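You operate a simulated robot arm through the tools that you are given. There is no shell and no other tool. Be economical: measure what you need, move in short steps, check, and stop when the job is done.

You run a simulated robot arm. Do the job below in one go: nothing can be reset, and whatever is moved stays where it is left.

## Task
Take the spring from the strap bench top and leave it on top of the red painted block there.

Only the result counts: the job must be done as asked and must still hold three seconds after the hand-in. Knocking over, shifting, dropping, spilling or breaking anything else fails it.

## Robot
A 7-joint arm with a two-finger parallel gripper, fixed in place. Base frame: the origin is at the foot of the arm, x ahead of it, y to its left, z up; the work surface is at about z = 0. Units: mm, degrees, N and s.
With the tool pointing down near the work surface it reaches from about 240 to 620 mm from the base axis. Its first joint turns from -66.0 to 66.0 degrees. Payload 2.6 kg.
The TCP is the grasp point between the finger pads, 30 mm short of the fingertips. In the tool frame z runs along the fingers and y along their closing line. Largest opening 94 mm; finger width 28, thickness 10; the body of the gripper, 50 by 96 mm, starts 55 mm behind the TCP.
Orientation is told as [roll, pitch, yaw] about the base's x, y, z axes, in that order, counted from this pose: with the fingers straight down and closing along the base's y, the tool's x points along the base's -x, its y along +y and its z along -z.

## Interface
- The arm moves only by the tool nudge_tool. Its argument "motion" is a list of rows, each a list of 6 numbers: the shift along the base's x, y, z in units of 500 mm (1.0 is 500 mm), then the turn, a rotation vector about the base's x, y, z in units of 180 degrees (1.0 is 180 degrees). In form: [[dx, dy, dz, ax, ay, az], ...]. A call has 1 to 8 rows; each row is the pose to reach, as a shift and turn from the pose commanded when the call began. "jaw" is the opening, from 0 (shut) to 1 (fully open), set as the call begins (left out, the last holds). A call with a number of a shift or a turn outside -1 to 1 is refused whole. Each row takes 0.2 s and may step no farther than 50 mm and 8.6 degrees from the row before; otherwise, or with a gripper value out of range, the whole call is refused. A pose out of reach is approached as far as the arm can. The call stops where the force on the tool passes 40 N (or 10 N more than at its start, if that is more) or the arm is blocked; 0.2 s more then pass. Each finger travels about 72 mm/s and halts on what it meets, pressing with about 43 N; the grip force reading is that of the motor and also rises with nothing between the fingers. The clock runs only during rows and for 0.2 s after the last one: add rows that repeat a pose to give the fingers time. It gives the time, the measured TCP pose, the force on the tool (base axes), the opening and the grip force at its end, in the units of the frame above (readings bear some noise), and new pictures: "show" is both (left out), scene, wrist or none.
- Cameras (640 x 400 px; columns grow to the right, rows downward): "scene" is fixed at [36.7, 453.3, 537]; the picture's right is [-0.64, -0.77, 0.00], its down [-0.63, 0.52, -0.58] and it looks along [0.45, -0.37, -0.81] (base axes); focal length 372 px, centre (320, 200). "wrist" rides on the gripper at [76, 14, -103] in the tool frame; the picture's right is [-0.18, 0.98, 0.00], its down [-0.75, -0.14, -0.64] and it looks along [-0.63, -0.12, 0.77] (tool axes); focal length 243 px, centre (320, 200). There is no depth. A picture from a camera that has moved, and an enlarged one, comes with that camera's place and axes in the base frame and with its lens.
- close_up(camera, box): a new picture of the part [left, top, right, bottom] of that camera's present view, enlarged. The clock stands still meanwhile.
- sign_off(): hands the job in; it is judged then, once.

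Go step by step. Nothing tells you positions but the pictures and the camera data: compare them with the known pose of the tool, close in by small moves and look again before you grip or let go. The budget is 90 turns and 170 pictures, counting those below and the enlarged ones. Unless the task says otherwise, let go and move clear before handing in, and close with one line.

The tools are called after "Call:" as name(argument=value, ...) on one line, values as JSON. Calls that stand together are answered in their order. nudge_tool: Moves the arm, as the interface text tells. Its arguments: {"type":"object","properties":{"motion":{"type":"array","items":{"type":"array","items":{"type":"number"}}},"jaw":{"type":"number"},"show":{"type":"string","enum":["both","scene","wrist","none"]}},"required":["motion"]} The other tools are called the same way: close_up (camera, box) takes an enlarged picture of a part of a camera's view; sign_off () hands the job in.

At the start:

```text
time: 0.0
position: [206.8, 260.6, 246.4]
tcp_rot: [0.0, 0.1, 0.0]
ft_force: [-1.3, -0.1, -0.6]
grip_width: 94.1
grip_force: 0.0
```

scene: 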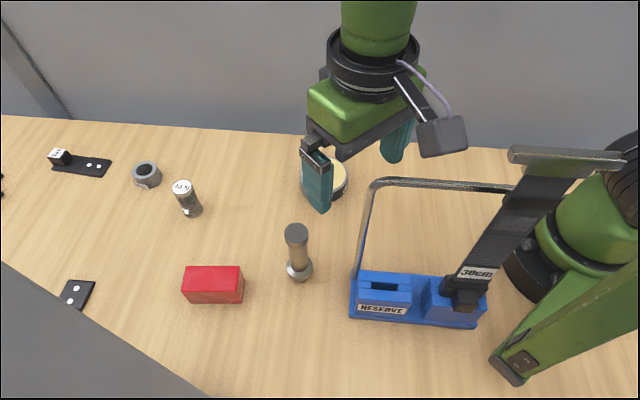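
wrist: 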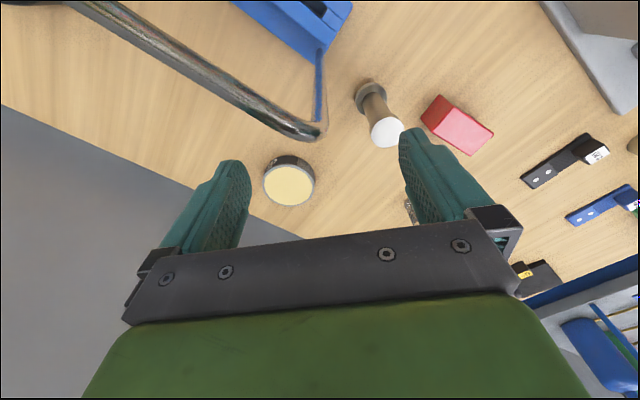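

The scene shows a red block, several small objects and a blue fixture. I'm zooming in to find which one is the spring.

Call:
close_up(camera="scene", box=[120, 140, 280, 240])

Call:
close_up(camera="scene", box=[170, 200, 350, 312])

Call:
close_up(camera="scene", box=[340, 140, 640, 328])

Call:
close_up(camera="scene", box=[0, 130, 160, 330])

```text
4.00 times, centred on (200, 190) of scene
camera zoom: at [36.7, 453.3, 537.0], right [-0.64, -0.77, 0.0], down [-0.63, 0.52, -0.58], along [0.45, -0.37, -0.81], focal length 1486 px, centre (800, 240)
```

zoom: 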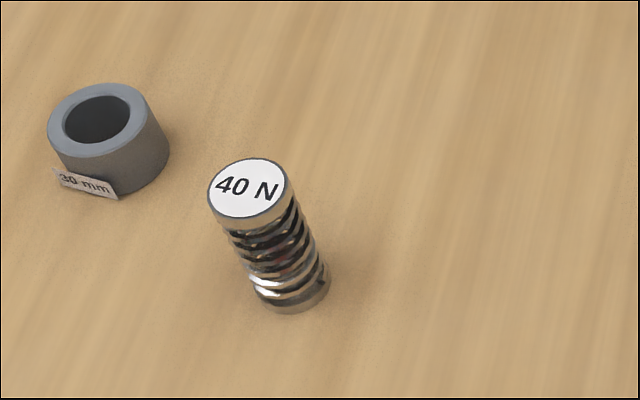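

```text
3.56 times, centred on (260, 256) of scene
camera zoom: at [36.7, 453.3, 537.0], right [-0.64, -0.77, 0.0], down [-0.63, 0.52, -0.58], along [0.45, -0.37, -0.81], focal length 1321 px, centre (533, 1)
```

zoom: 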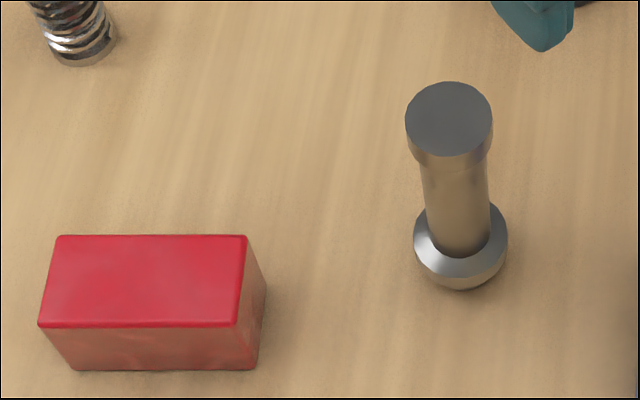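

```text
2.13 times, centred on (490, 234) of scene
camera zoom: at [36.7, 453.3, 537.0], right [-0.64, -0.77, 0.0], down [-0.63, 0.52, -0.58], along [0.45, -0.37, -0.81], focal length 790 px, centre (-42, 128)
```

zoom: 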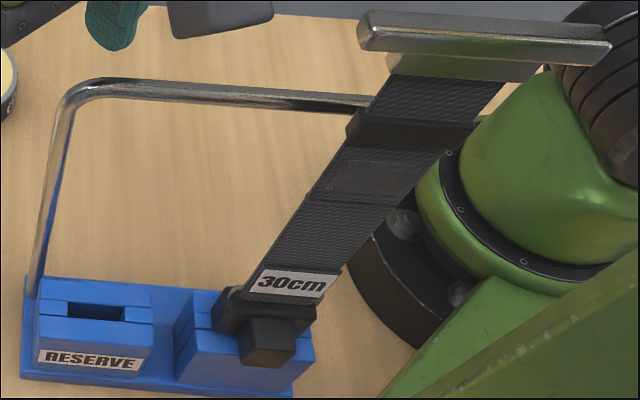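

```text
2.00 times, centred on (80, 230) of scene
camera zoom: at [36.7, 453.3, 537.0], right [-0.64, -0.77, 0.0], down [-0.63, 0.52, -0.58], along [0.45, -0.37, -0.81], focal length 743 px, centre (800, 140)
```

zoom: 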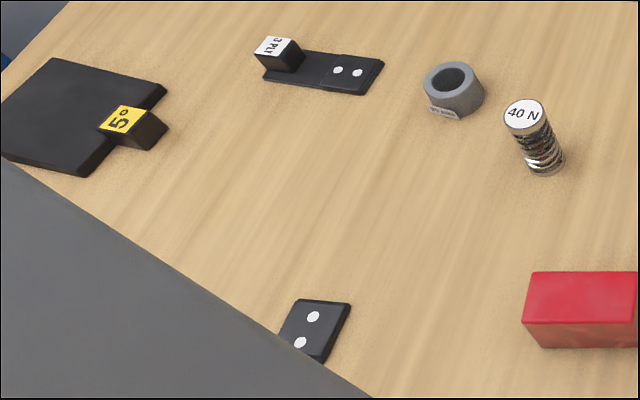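

The spring is the "40 N" coil standing at about (454, 393), roughly 32 mm across and 70 mm high. The red block is centred near (301, 436) with its top at about z = 46. I'm moving part way to the spring, staying high.

Call:
nudge_tool(motion=[[0.08, 0.04, 0, 0, 0, 0], [0.16, 0.08, 0, 0, 0, 0], [0.24, 0.12, -0.02, 0, 0, 0], [0.32, 0.16, -0.05, 0, 0, 0], [0.4, 0.2, -0.09, 0, 0, 0], [0.4, 0.2, -0.09, 0, 0, 0]], jaw=1)

```text
time: 1.4
position: [407.6, 361.2, 199.0]
tcp_rot: [-0.1, 0.0, 0.1]
ft_force: [-0.1, 0.1, -0.6]
grip_width: 93.8
grip_force: 0.0
camera wrist: at [330.5, 377.4, 302.0], right [0.18, 0.98, 0.0], down [0.75, -0.14, 0.64], along [0.63, -0.12, -0.77], focal length 243 px, centre (320, 200)
```

scene: 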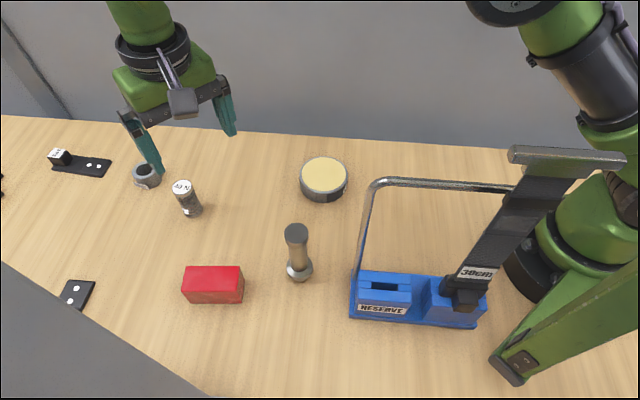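
wrist: 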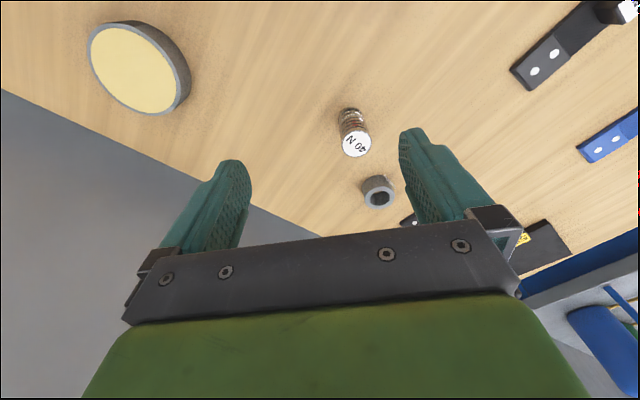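

The wrist view also puts the spring at about (455, 392), top near z = 70. I'm moving above it and down to z of about 125, then checking.

Call:
nudge_tool(motion=[[0.05, 0.03, 0, 0, 0, 0], [0.094, 0.062, -0.04, 0, 0, 0], [0.094, 0.062, -0.1, 0, 0, 0], [0.094, 0.062, -0.148, 0, 0, 0], [0.094, 0.062, -0.148, 0, 0, 0]])

```text
time: 2.6
position: [454.1, 393.3, 124.6]
tcp_rot: [-0.1, 0.0, 0.1]
ft_force: [-0.1, 0.1, 0.3]
grip_width: 93.7
grip_force: 0.1
camera wrist: at [376.4, 408.9, 227.9], right [0.18, 0.98, 0.0], down [0.75, -0.14, 0.64], along [0.63, -0.12, -0.77], focal length 243 px, centre (320, 200)
```

scene: 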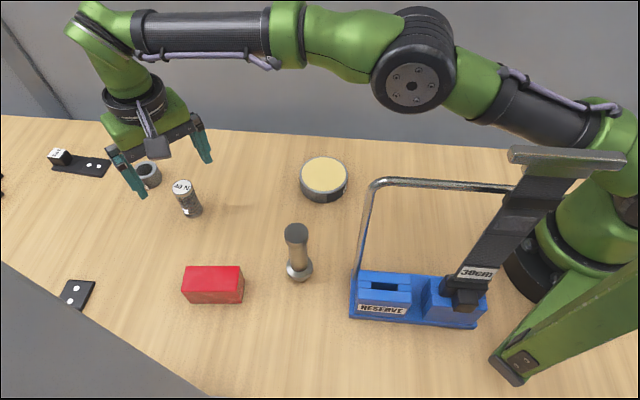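
wrist: 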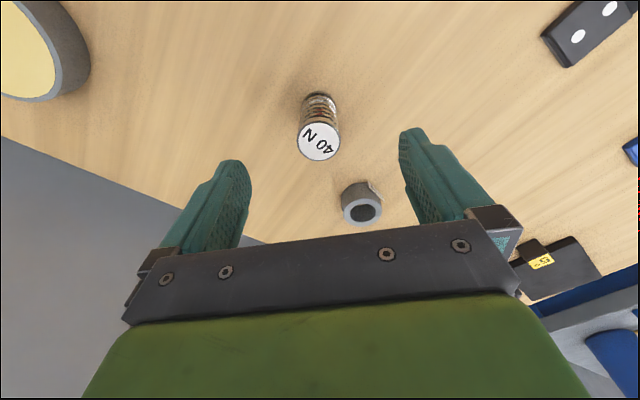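

The spring is centred between the fingers to within about 1–2 mm. I'm descending to z of about 47.

Call:
nudge_tool(motion=[[-0.002, 0, -0.05, 0, 0, 0], [-0.002, 0, -0.1, 0, 0, 0], [-0.002, 0, -0.13, 0, 0, 0], [-0.002, 0, -0.156, 0, 0, 0], [-0.002, 0, -0.156, 0, 0, 0]])

```text
time: 3.8
position: [453.5, 395.7, 51.4]
tcp_rot: [0.0, 0.0, 0.0]
ft_force: [1.0, -0.1, -0.2]
grip_width: 93.9
grip_force: 0.1
camera wrist: at [375.8, 409.7, 152.9], right [0.18, 0.98, 0.0], down [0.75, -0.14, 0.64], along [0.63, -0.12, -0.77], focal length 243 px, centre (320, 200)
```

scene: 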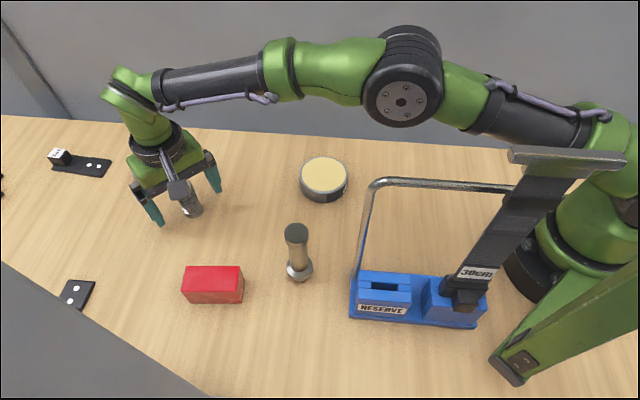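
wrist: 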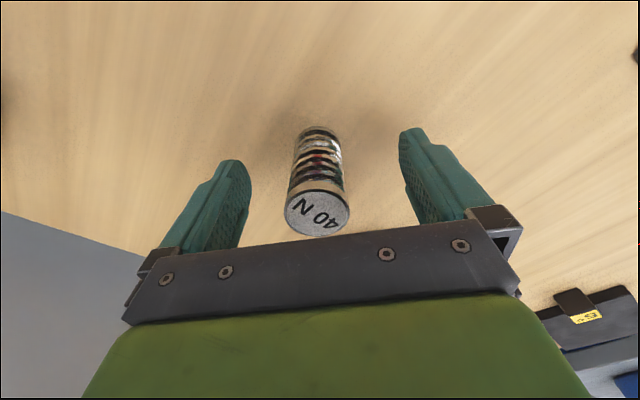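

The spring stands midway between the fingers. I'm closing the jaws.

Call:
nudge_tool(motion=[[0, 0, 0, 0, 0, 0], [0, 0, 0, 0, 0, 0], [0, 0, 0, 0, 0, 0], [0, 0, 0, 0, 0, 0], [0, 0, 0, 0, 0, 0]], jaw=0)

```text
time: 5.0
position: [453.0, 394.7, 50.4]
tcp_rot: [0.0, 0.1, 0.0]
ft_force: [0.6, 0.0, 0.8]
grip_width: 30.8
grip_force: 43.3
camera wrist: at [375.9, 409.6, 153.2], right [0.18, 0.98, 0.0], down [0.75, -0.14, 0.64], along [0.63, -0.12, -0.77], focal length 243 px, centre (320, 200)
```

scene: 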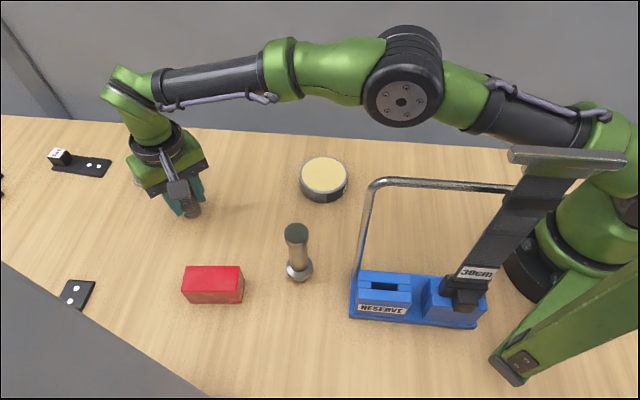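
wrist: 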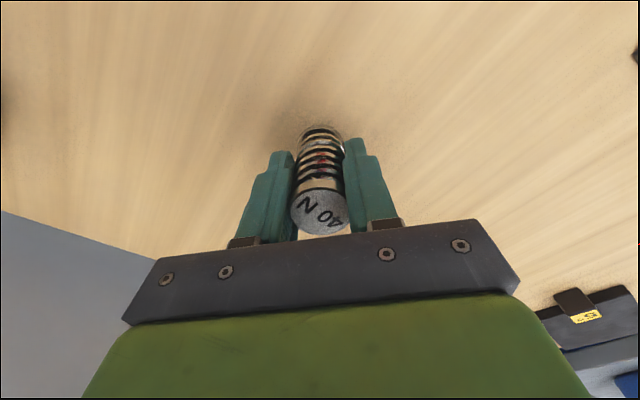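

It's gripped at 30.8 mm wide. I'm lifting it straight up.

Call:
nudge_tool(motion=[[0, 0, 0.06, 0, 0, 0], [0, 0, 0.12, 0, 0, 0], [0, 0, 0.2, 0, 0, 0], [0, 0, 0.2, 0, 0, 0]])

```text
time: 6.0
position: [450.7, 391.4, 147.9]
tcp_rot: [-0.1, -0.1, 0.1]
ft_force: [0.4, -0.3, -1.3]
grip_width: 30.4
grip_force: 43.1
camera wrist: at [374.2, 406.1, 251.1], right [0.18, 0.98, 0.0], down [0.75, -0.14, 0.64], along [0.63, -0.12, -0.77], focal length 243 px, centre (320, 200)
```

scene: 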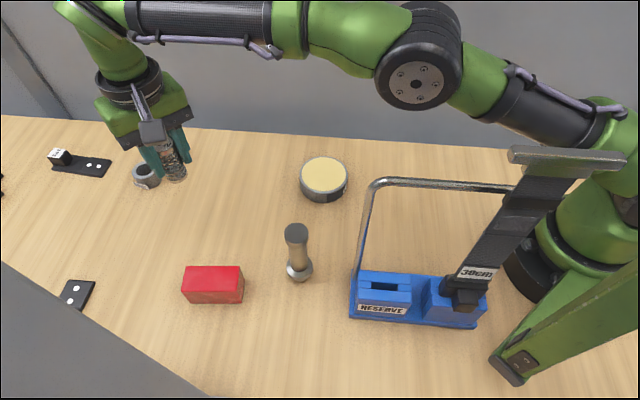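
wrist: 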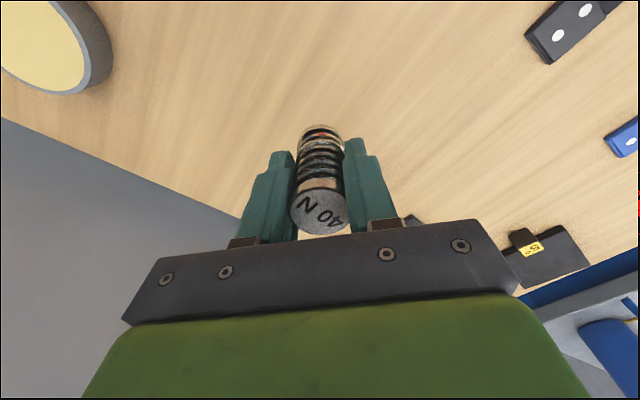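

The spring is held upright. I'm carrying it over the red block at this height.

Call:
nudge_tool(motion=[[-0.06, 0.018, 0, 0, 0, 0], [-0.12, 0.036, 0, 0, 0, 0], [-0.18, 0.054, 0, 0, 0, 0], [-0.24, 0.072, 0, 0, 0, 0], [-0.3, 0.09, 0, 0, 0, 0], [-0.3, 0.09, 0, 0, 0, 0]])

```text
time: 7.4
position: [302.5, 435.4, 148.4]
tcp_rot: [0.1, 0.1, 0.0]
ft_force: [-1.3, 0.1, -0.1]
grip_width: 30.7
grip_force: 42.4
camera wrist: at [225.0, 450.5, 250.3], right [0.18, 0.98, 0.0], down [0.75, -0.14, 0.64], along [0.63, -0.12, -0.77], focal length 243 px, centre (320, 200)
```

scene: 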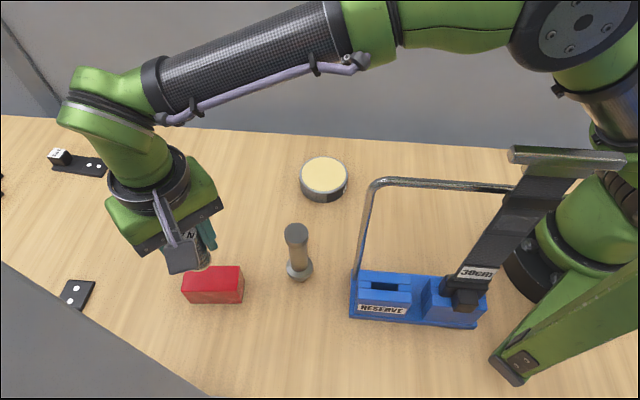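
wrist: 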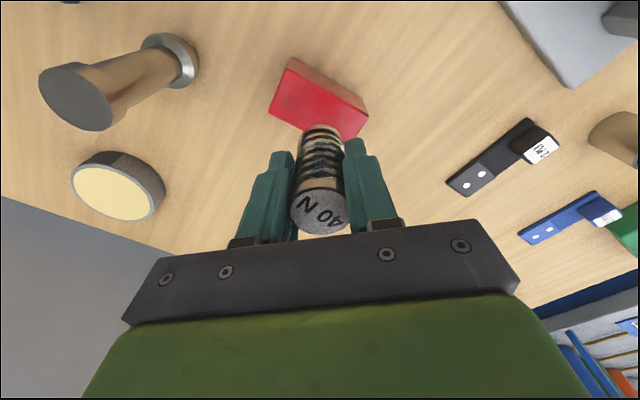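

I'm zooming the wrist view to measure the block's top face.

Call:
close_up(camera="wrist", box=[240, 40, 400, 140])

Call:
close_up(camera="scene", box=[150, 220, 278, 300])

```text
4.00 times, centred on (320, 90) of wrist
camera zoom: at [225.0, 450.5, 250.3], right [0.18, 0.98, 0.0], down [0.75, -0.14, 0.64], along [0.63, -0.12, -0.77], focal length 970 px, centre (320, 640)
```

zoom: 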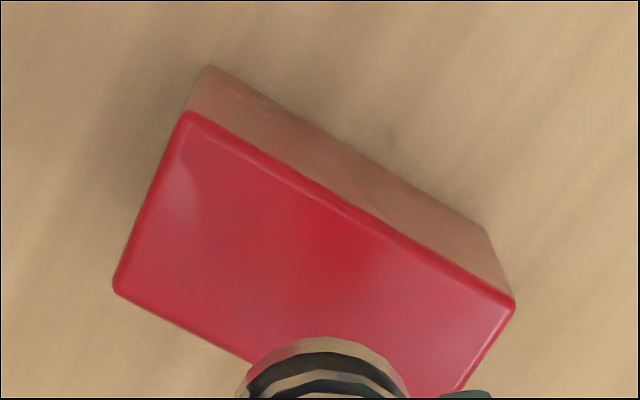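

```text
5.00 times, centred on (214, 260) of scene
camera zoom: at [36.7, 453.3, 537.0], right [-0.64, -0.77, 0.0], down [-0.63, 0.52, -0.58], along [0.45, -0.37, -0.81], focal length 1857 px, centre (850, -100)
```

zoom: 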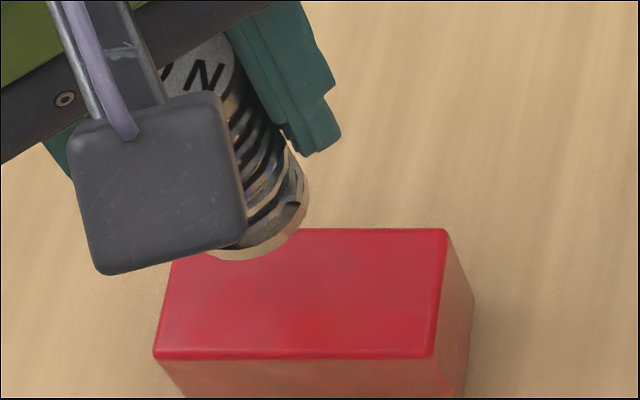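

The wrist and scene measurements agree: the block top is centred near (300, 436), and the spring is already over it. I'm lowering it to just above the surface.

Call:
nudge_tool(motion=[[-0.002, -0.001, -0.04, 0, 0, 0], [-0.002, -0.001, -0.07, 0, 0, 0], [-0.002, -0.001, -0.09, 0, 0, 0], [-0.002, -0.001, -0.09, 0, 0, 0]])

Call:
close_up(camera="scene", box=[150, 220, 278, 300])

Call:
close_up(camera="wrist", box=[240, 60, 400, 160])

```text
time: 8.4
position: [302.6, 437.7, 103.4]
tcp_rot: [0.0, 0.0, 0.0]
ft_force: [0.4, 0.0, -1.0]
grip_width: 30.4
grip_force: 42.7
camera wrist: at [225.2, 452.4, 205.7], right [0.18, 0.98, 0.0], down [0.75, -0.14, 0.64], along [0.63, -0.12, -0.77], focal length 243 px, centre (320, 200)
```

scene: 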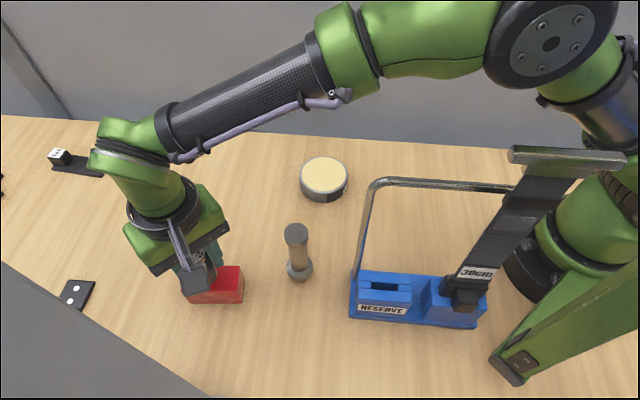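
wrist: 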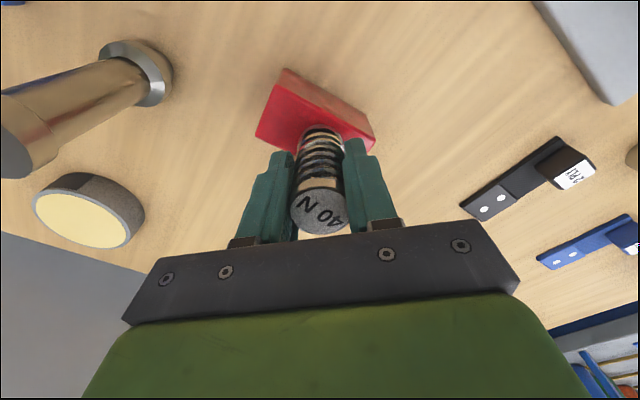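

```text
5.00 times, centred on (214, 260) of scene
camera zoom: at [36.7, 453.3, 537.0], right [-0.64, -0.77, 0.0], down [-0.63, 0.52, -0.58], along [0.45, -0.37, -0.81], focal length 1857 px, centre (850, -100)
```

zoom: 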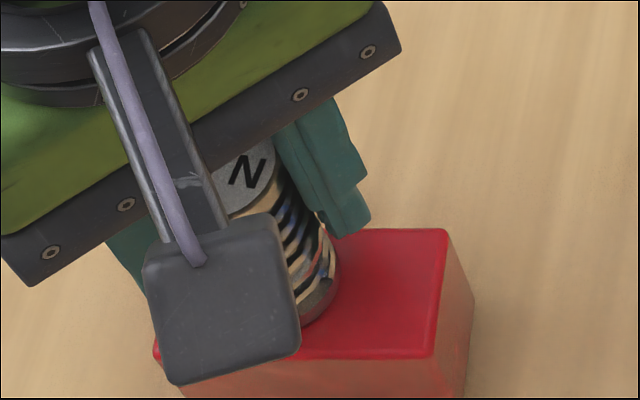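

```text
4.00 times, centred on (320, 110) of wrist
camera zoom: at [225.2, 452.4, 205.7], right [0.18, 0.98, 0.0], down [0.75, -0.14, 0.64], along [0.63, -0.12, -0.77], focal length 970 px, centre (320, 560)
```

zoom: 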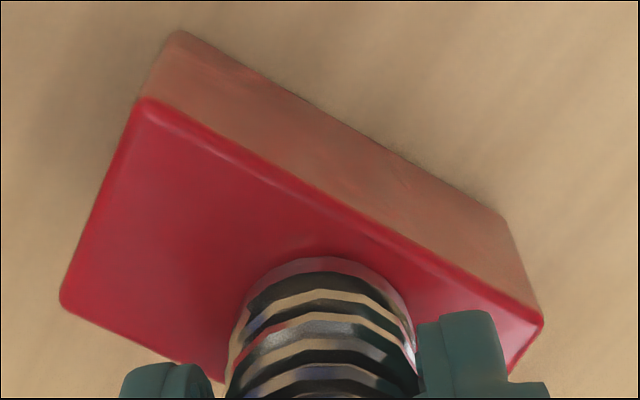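

The spring is about 7 mm above the block and well centred across its width. I'm shifting it about 3 mm along the block and lowering further.

Call:
nudge_tool(motion=[[-0.005, -0.005, 0, 0, 0, 0], [-0.005, -0.005, -0.005, 0, 0, 0], [-0.005, -0.005, -0.01, 0, 0, 0], [-0.005, -0.005, -0.01, 0, 0, 0]], show="none")

```text
time: 9.4
position: [299.8, 435.4, 101.4]
tcp_rot: [0.1, -0.1, 0.0]
ft_force: [0.2, -2.6, 10.9]
grip_width: 30.5
grip_force: 43.6
```

There is now about 11 N upward, so the spring seems to be touching the block. I'm checking with close-ups.

Call:
close_up(camera="scene", box=[150, 220, 278, 300])

Call:
close_up(camera="wrist", box=[240, 60, 400, 160])

```text
5.00 times, centred on (214, 260) of scene
camera zoom: at [36.7, 453.2, 537.0], right [-0.64, -0.77, 0.0], down [-0.63, 0.52, -0.58], along [0.45, -0.37, -0.81], focal length 1857 px, centre (850, -100)
```

zoom: 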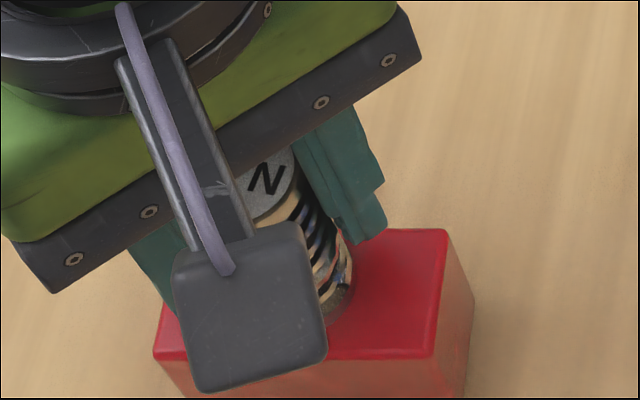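

```text
4.00 times, centred on (320, 110) of wrist
camera zoom: at [222.2, 449.3, 202.8], right [0.18, 0.98, 0.0], down [0.75, -0.14, 0.64], along [0.63, -0.12, -0.77], focal length 970 px, centre (320, 560)
```

zoom: 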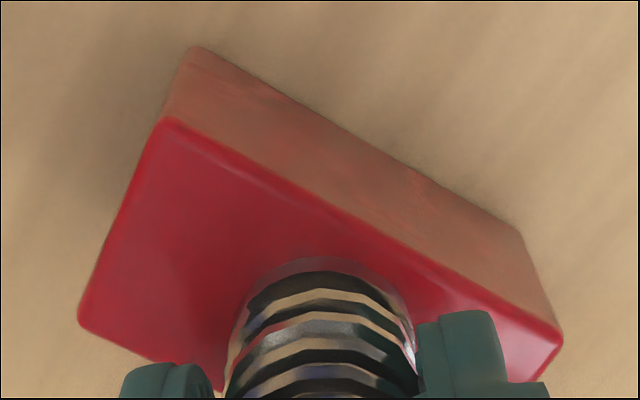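

The spring is seated and centred on the block. I'm easing off about 1 mm to relieve the pressure before opening.

Call:
nudge_tool(motion=[[0, 0, 0.002, 0, 0, 0], [0, 0, 0.002, 0, 0, 0]], show="none")

```text
time: 10.0
position: [299.4, 435.1, 100.8]
tcp_rot: [0.0, 0.0, 0.1]
ft_force: [2.8, 0.0, 5.9]
grip_width: 30.6
grip_force: 42.6
```

About 6 N of contact remains, so it is seated. I'm easing a touch more and then opening partly.

Call:
nudge_tool(motion=[[0, 0, 0.001, 0, 0, 0], [0, 0, 0.001, 0, 0, 0]], show="none")

Call:
nudge_tool(motion=[[0, 0, 0, 0, 0, 0], [0, 0, 0, 0, 0, 0], [0, 0, 0, 0, 0, 0]], jaw=0.6)

```text
time: 10.6
position: [299.9, 435.7, 100.2]
tcp_rot: [-0.1, 0.1, 0.1]
ft_force: [0.3, 0.1, -0.6]
grip_width: 30.6
grip_force: 43.0
```

```text
time: 11.4
position: [300.1, 435.4, 100.6]
tcp_rot: [0.0, 0.0, 0.0]
ft_force: [-0.4, -0.2, 0.8]
grip_width: 56.3
grip_force: 0.1
camera wrist: at [221.9, 449.7, 203.8], right [0.18, 0.98, 0.0], down [0.75, -0.14, 0.64], along [0.63, -0.12, -0.77], focal length 243 px, centre (320, 200)
```

scene: 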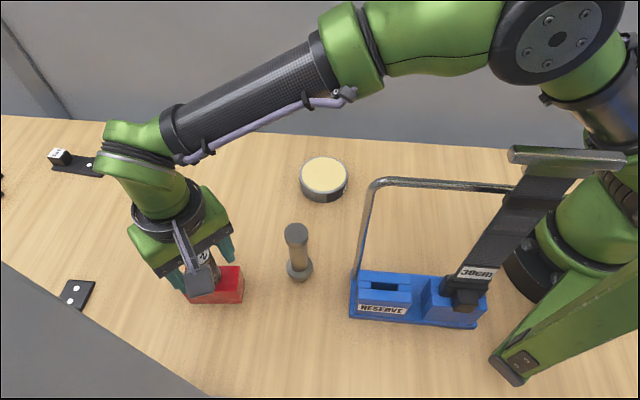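
wrist: 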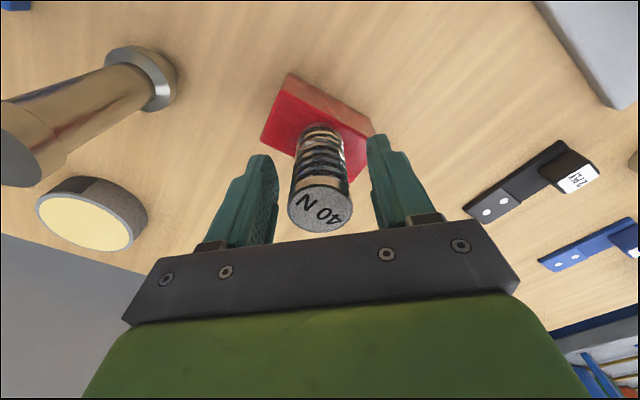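

The spring stands free on the block with clearance on both sides. I'm retreating straight up, opening a little more.

Call:
nudge_tool(motion=[[0, 0, 0.03, 0, 0, 0], [0, 0, 0.09, 0, 0, 0], [0, 0, 0.17, 0, 0, 0], [0.06, -0.04, 0.21, 0, 0, 0], [0.14, -0.08, 0.21, 0, 0, 0], [0.22, -0.12, 0.21, 0, 0, 0], [0.22, -0.12, 0.21, 0, 0, 0]], jaw=0.7, show="scene")

Call:
close_up(camera="scene", box=[130, 210, 290, 310])

```text
time: 13.0
position: [408.4, 372.1, 207.7]
tcp_rot: [0.0, 0.0, 0.0]
ft_force: [0.2, -0.3, 0.0]
grip_width: 65.7
grip_force: 0.1
```

scene: 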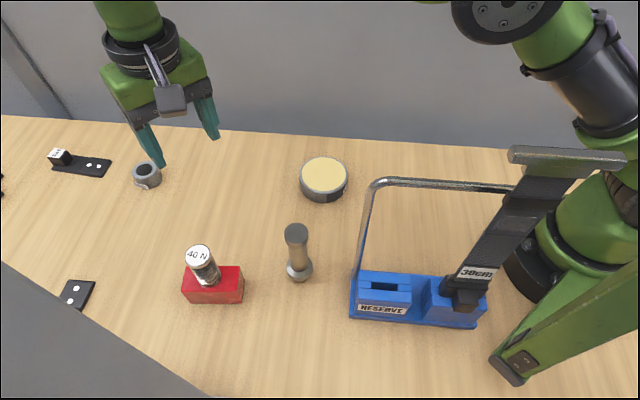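

```text
4.00 times, centred on (210, 260) of scene
camera zoom: at [36.7, 453.3, 537.0], right [-0.64, -0.77, 0.0], down [-0.63, 0.52, -0.58], along [0.45, -0.37, -0.81], focal length 1486 px, centre (760, -40)
```

zoom: 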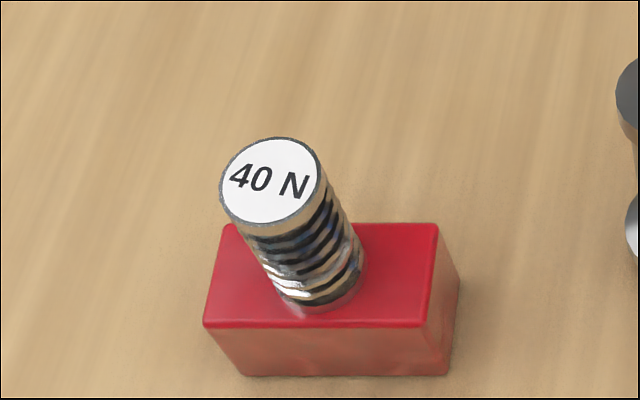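

The spring stands upright and centred on the red block. The block hasn't moved, nothing else is disturbed and the arm is clear, so I'm handing in.

Call:
sign_off()

```text
The job is handed in.
```

The spring is standing upright on top of the red block, released, with the arm moved clear and the job handed in.
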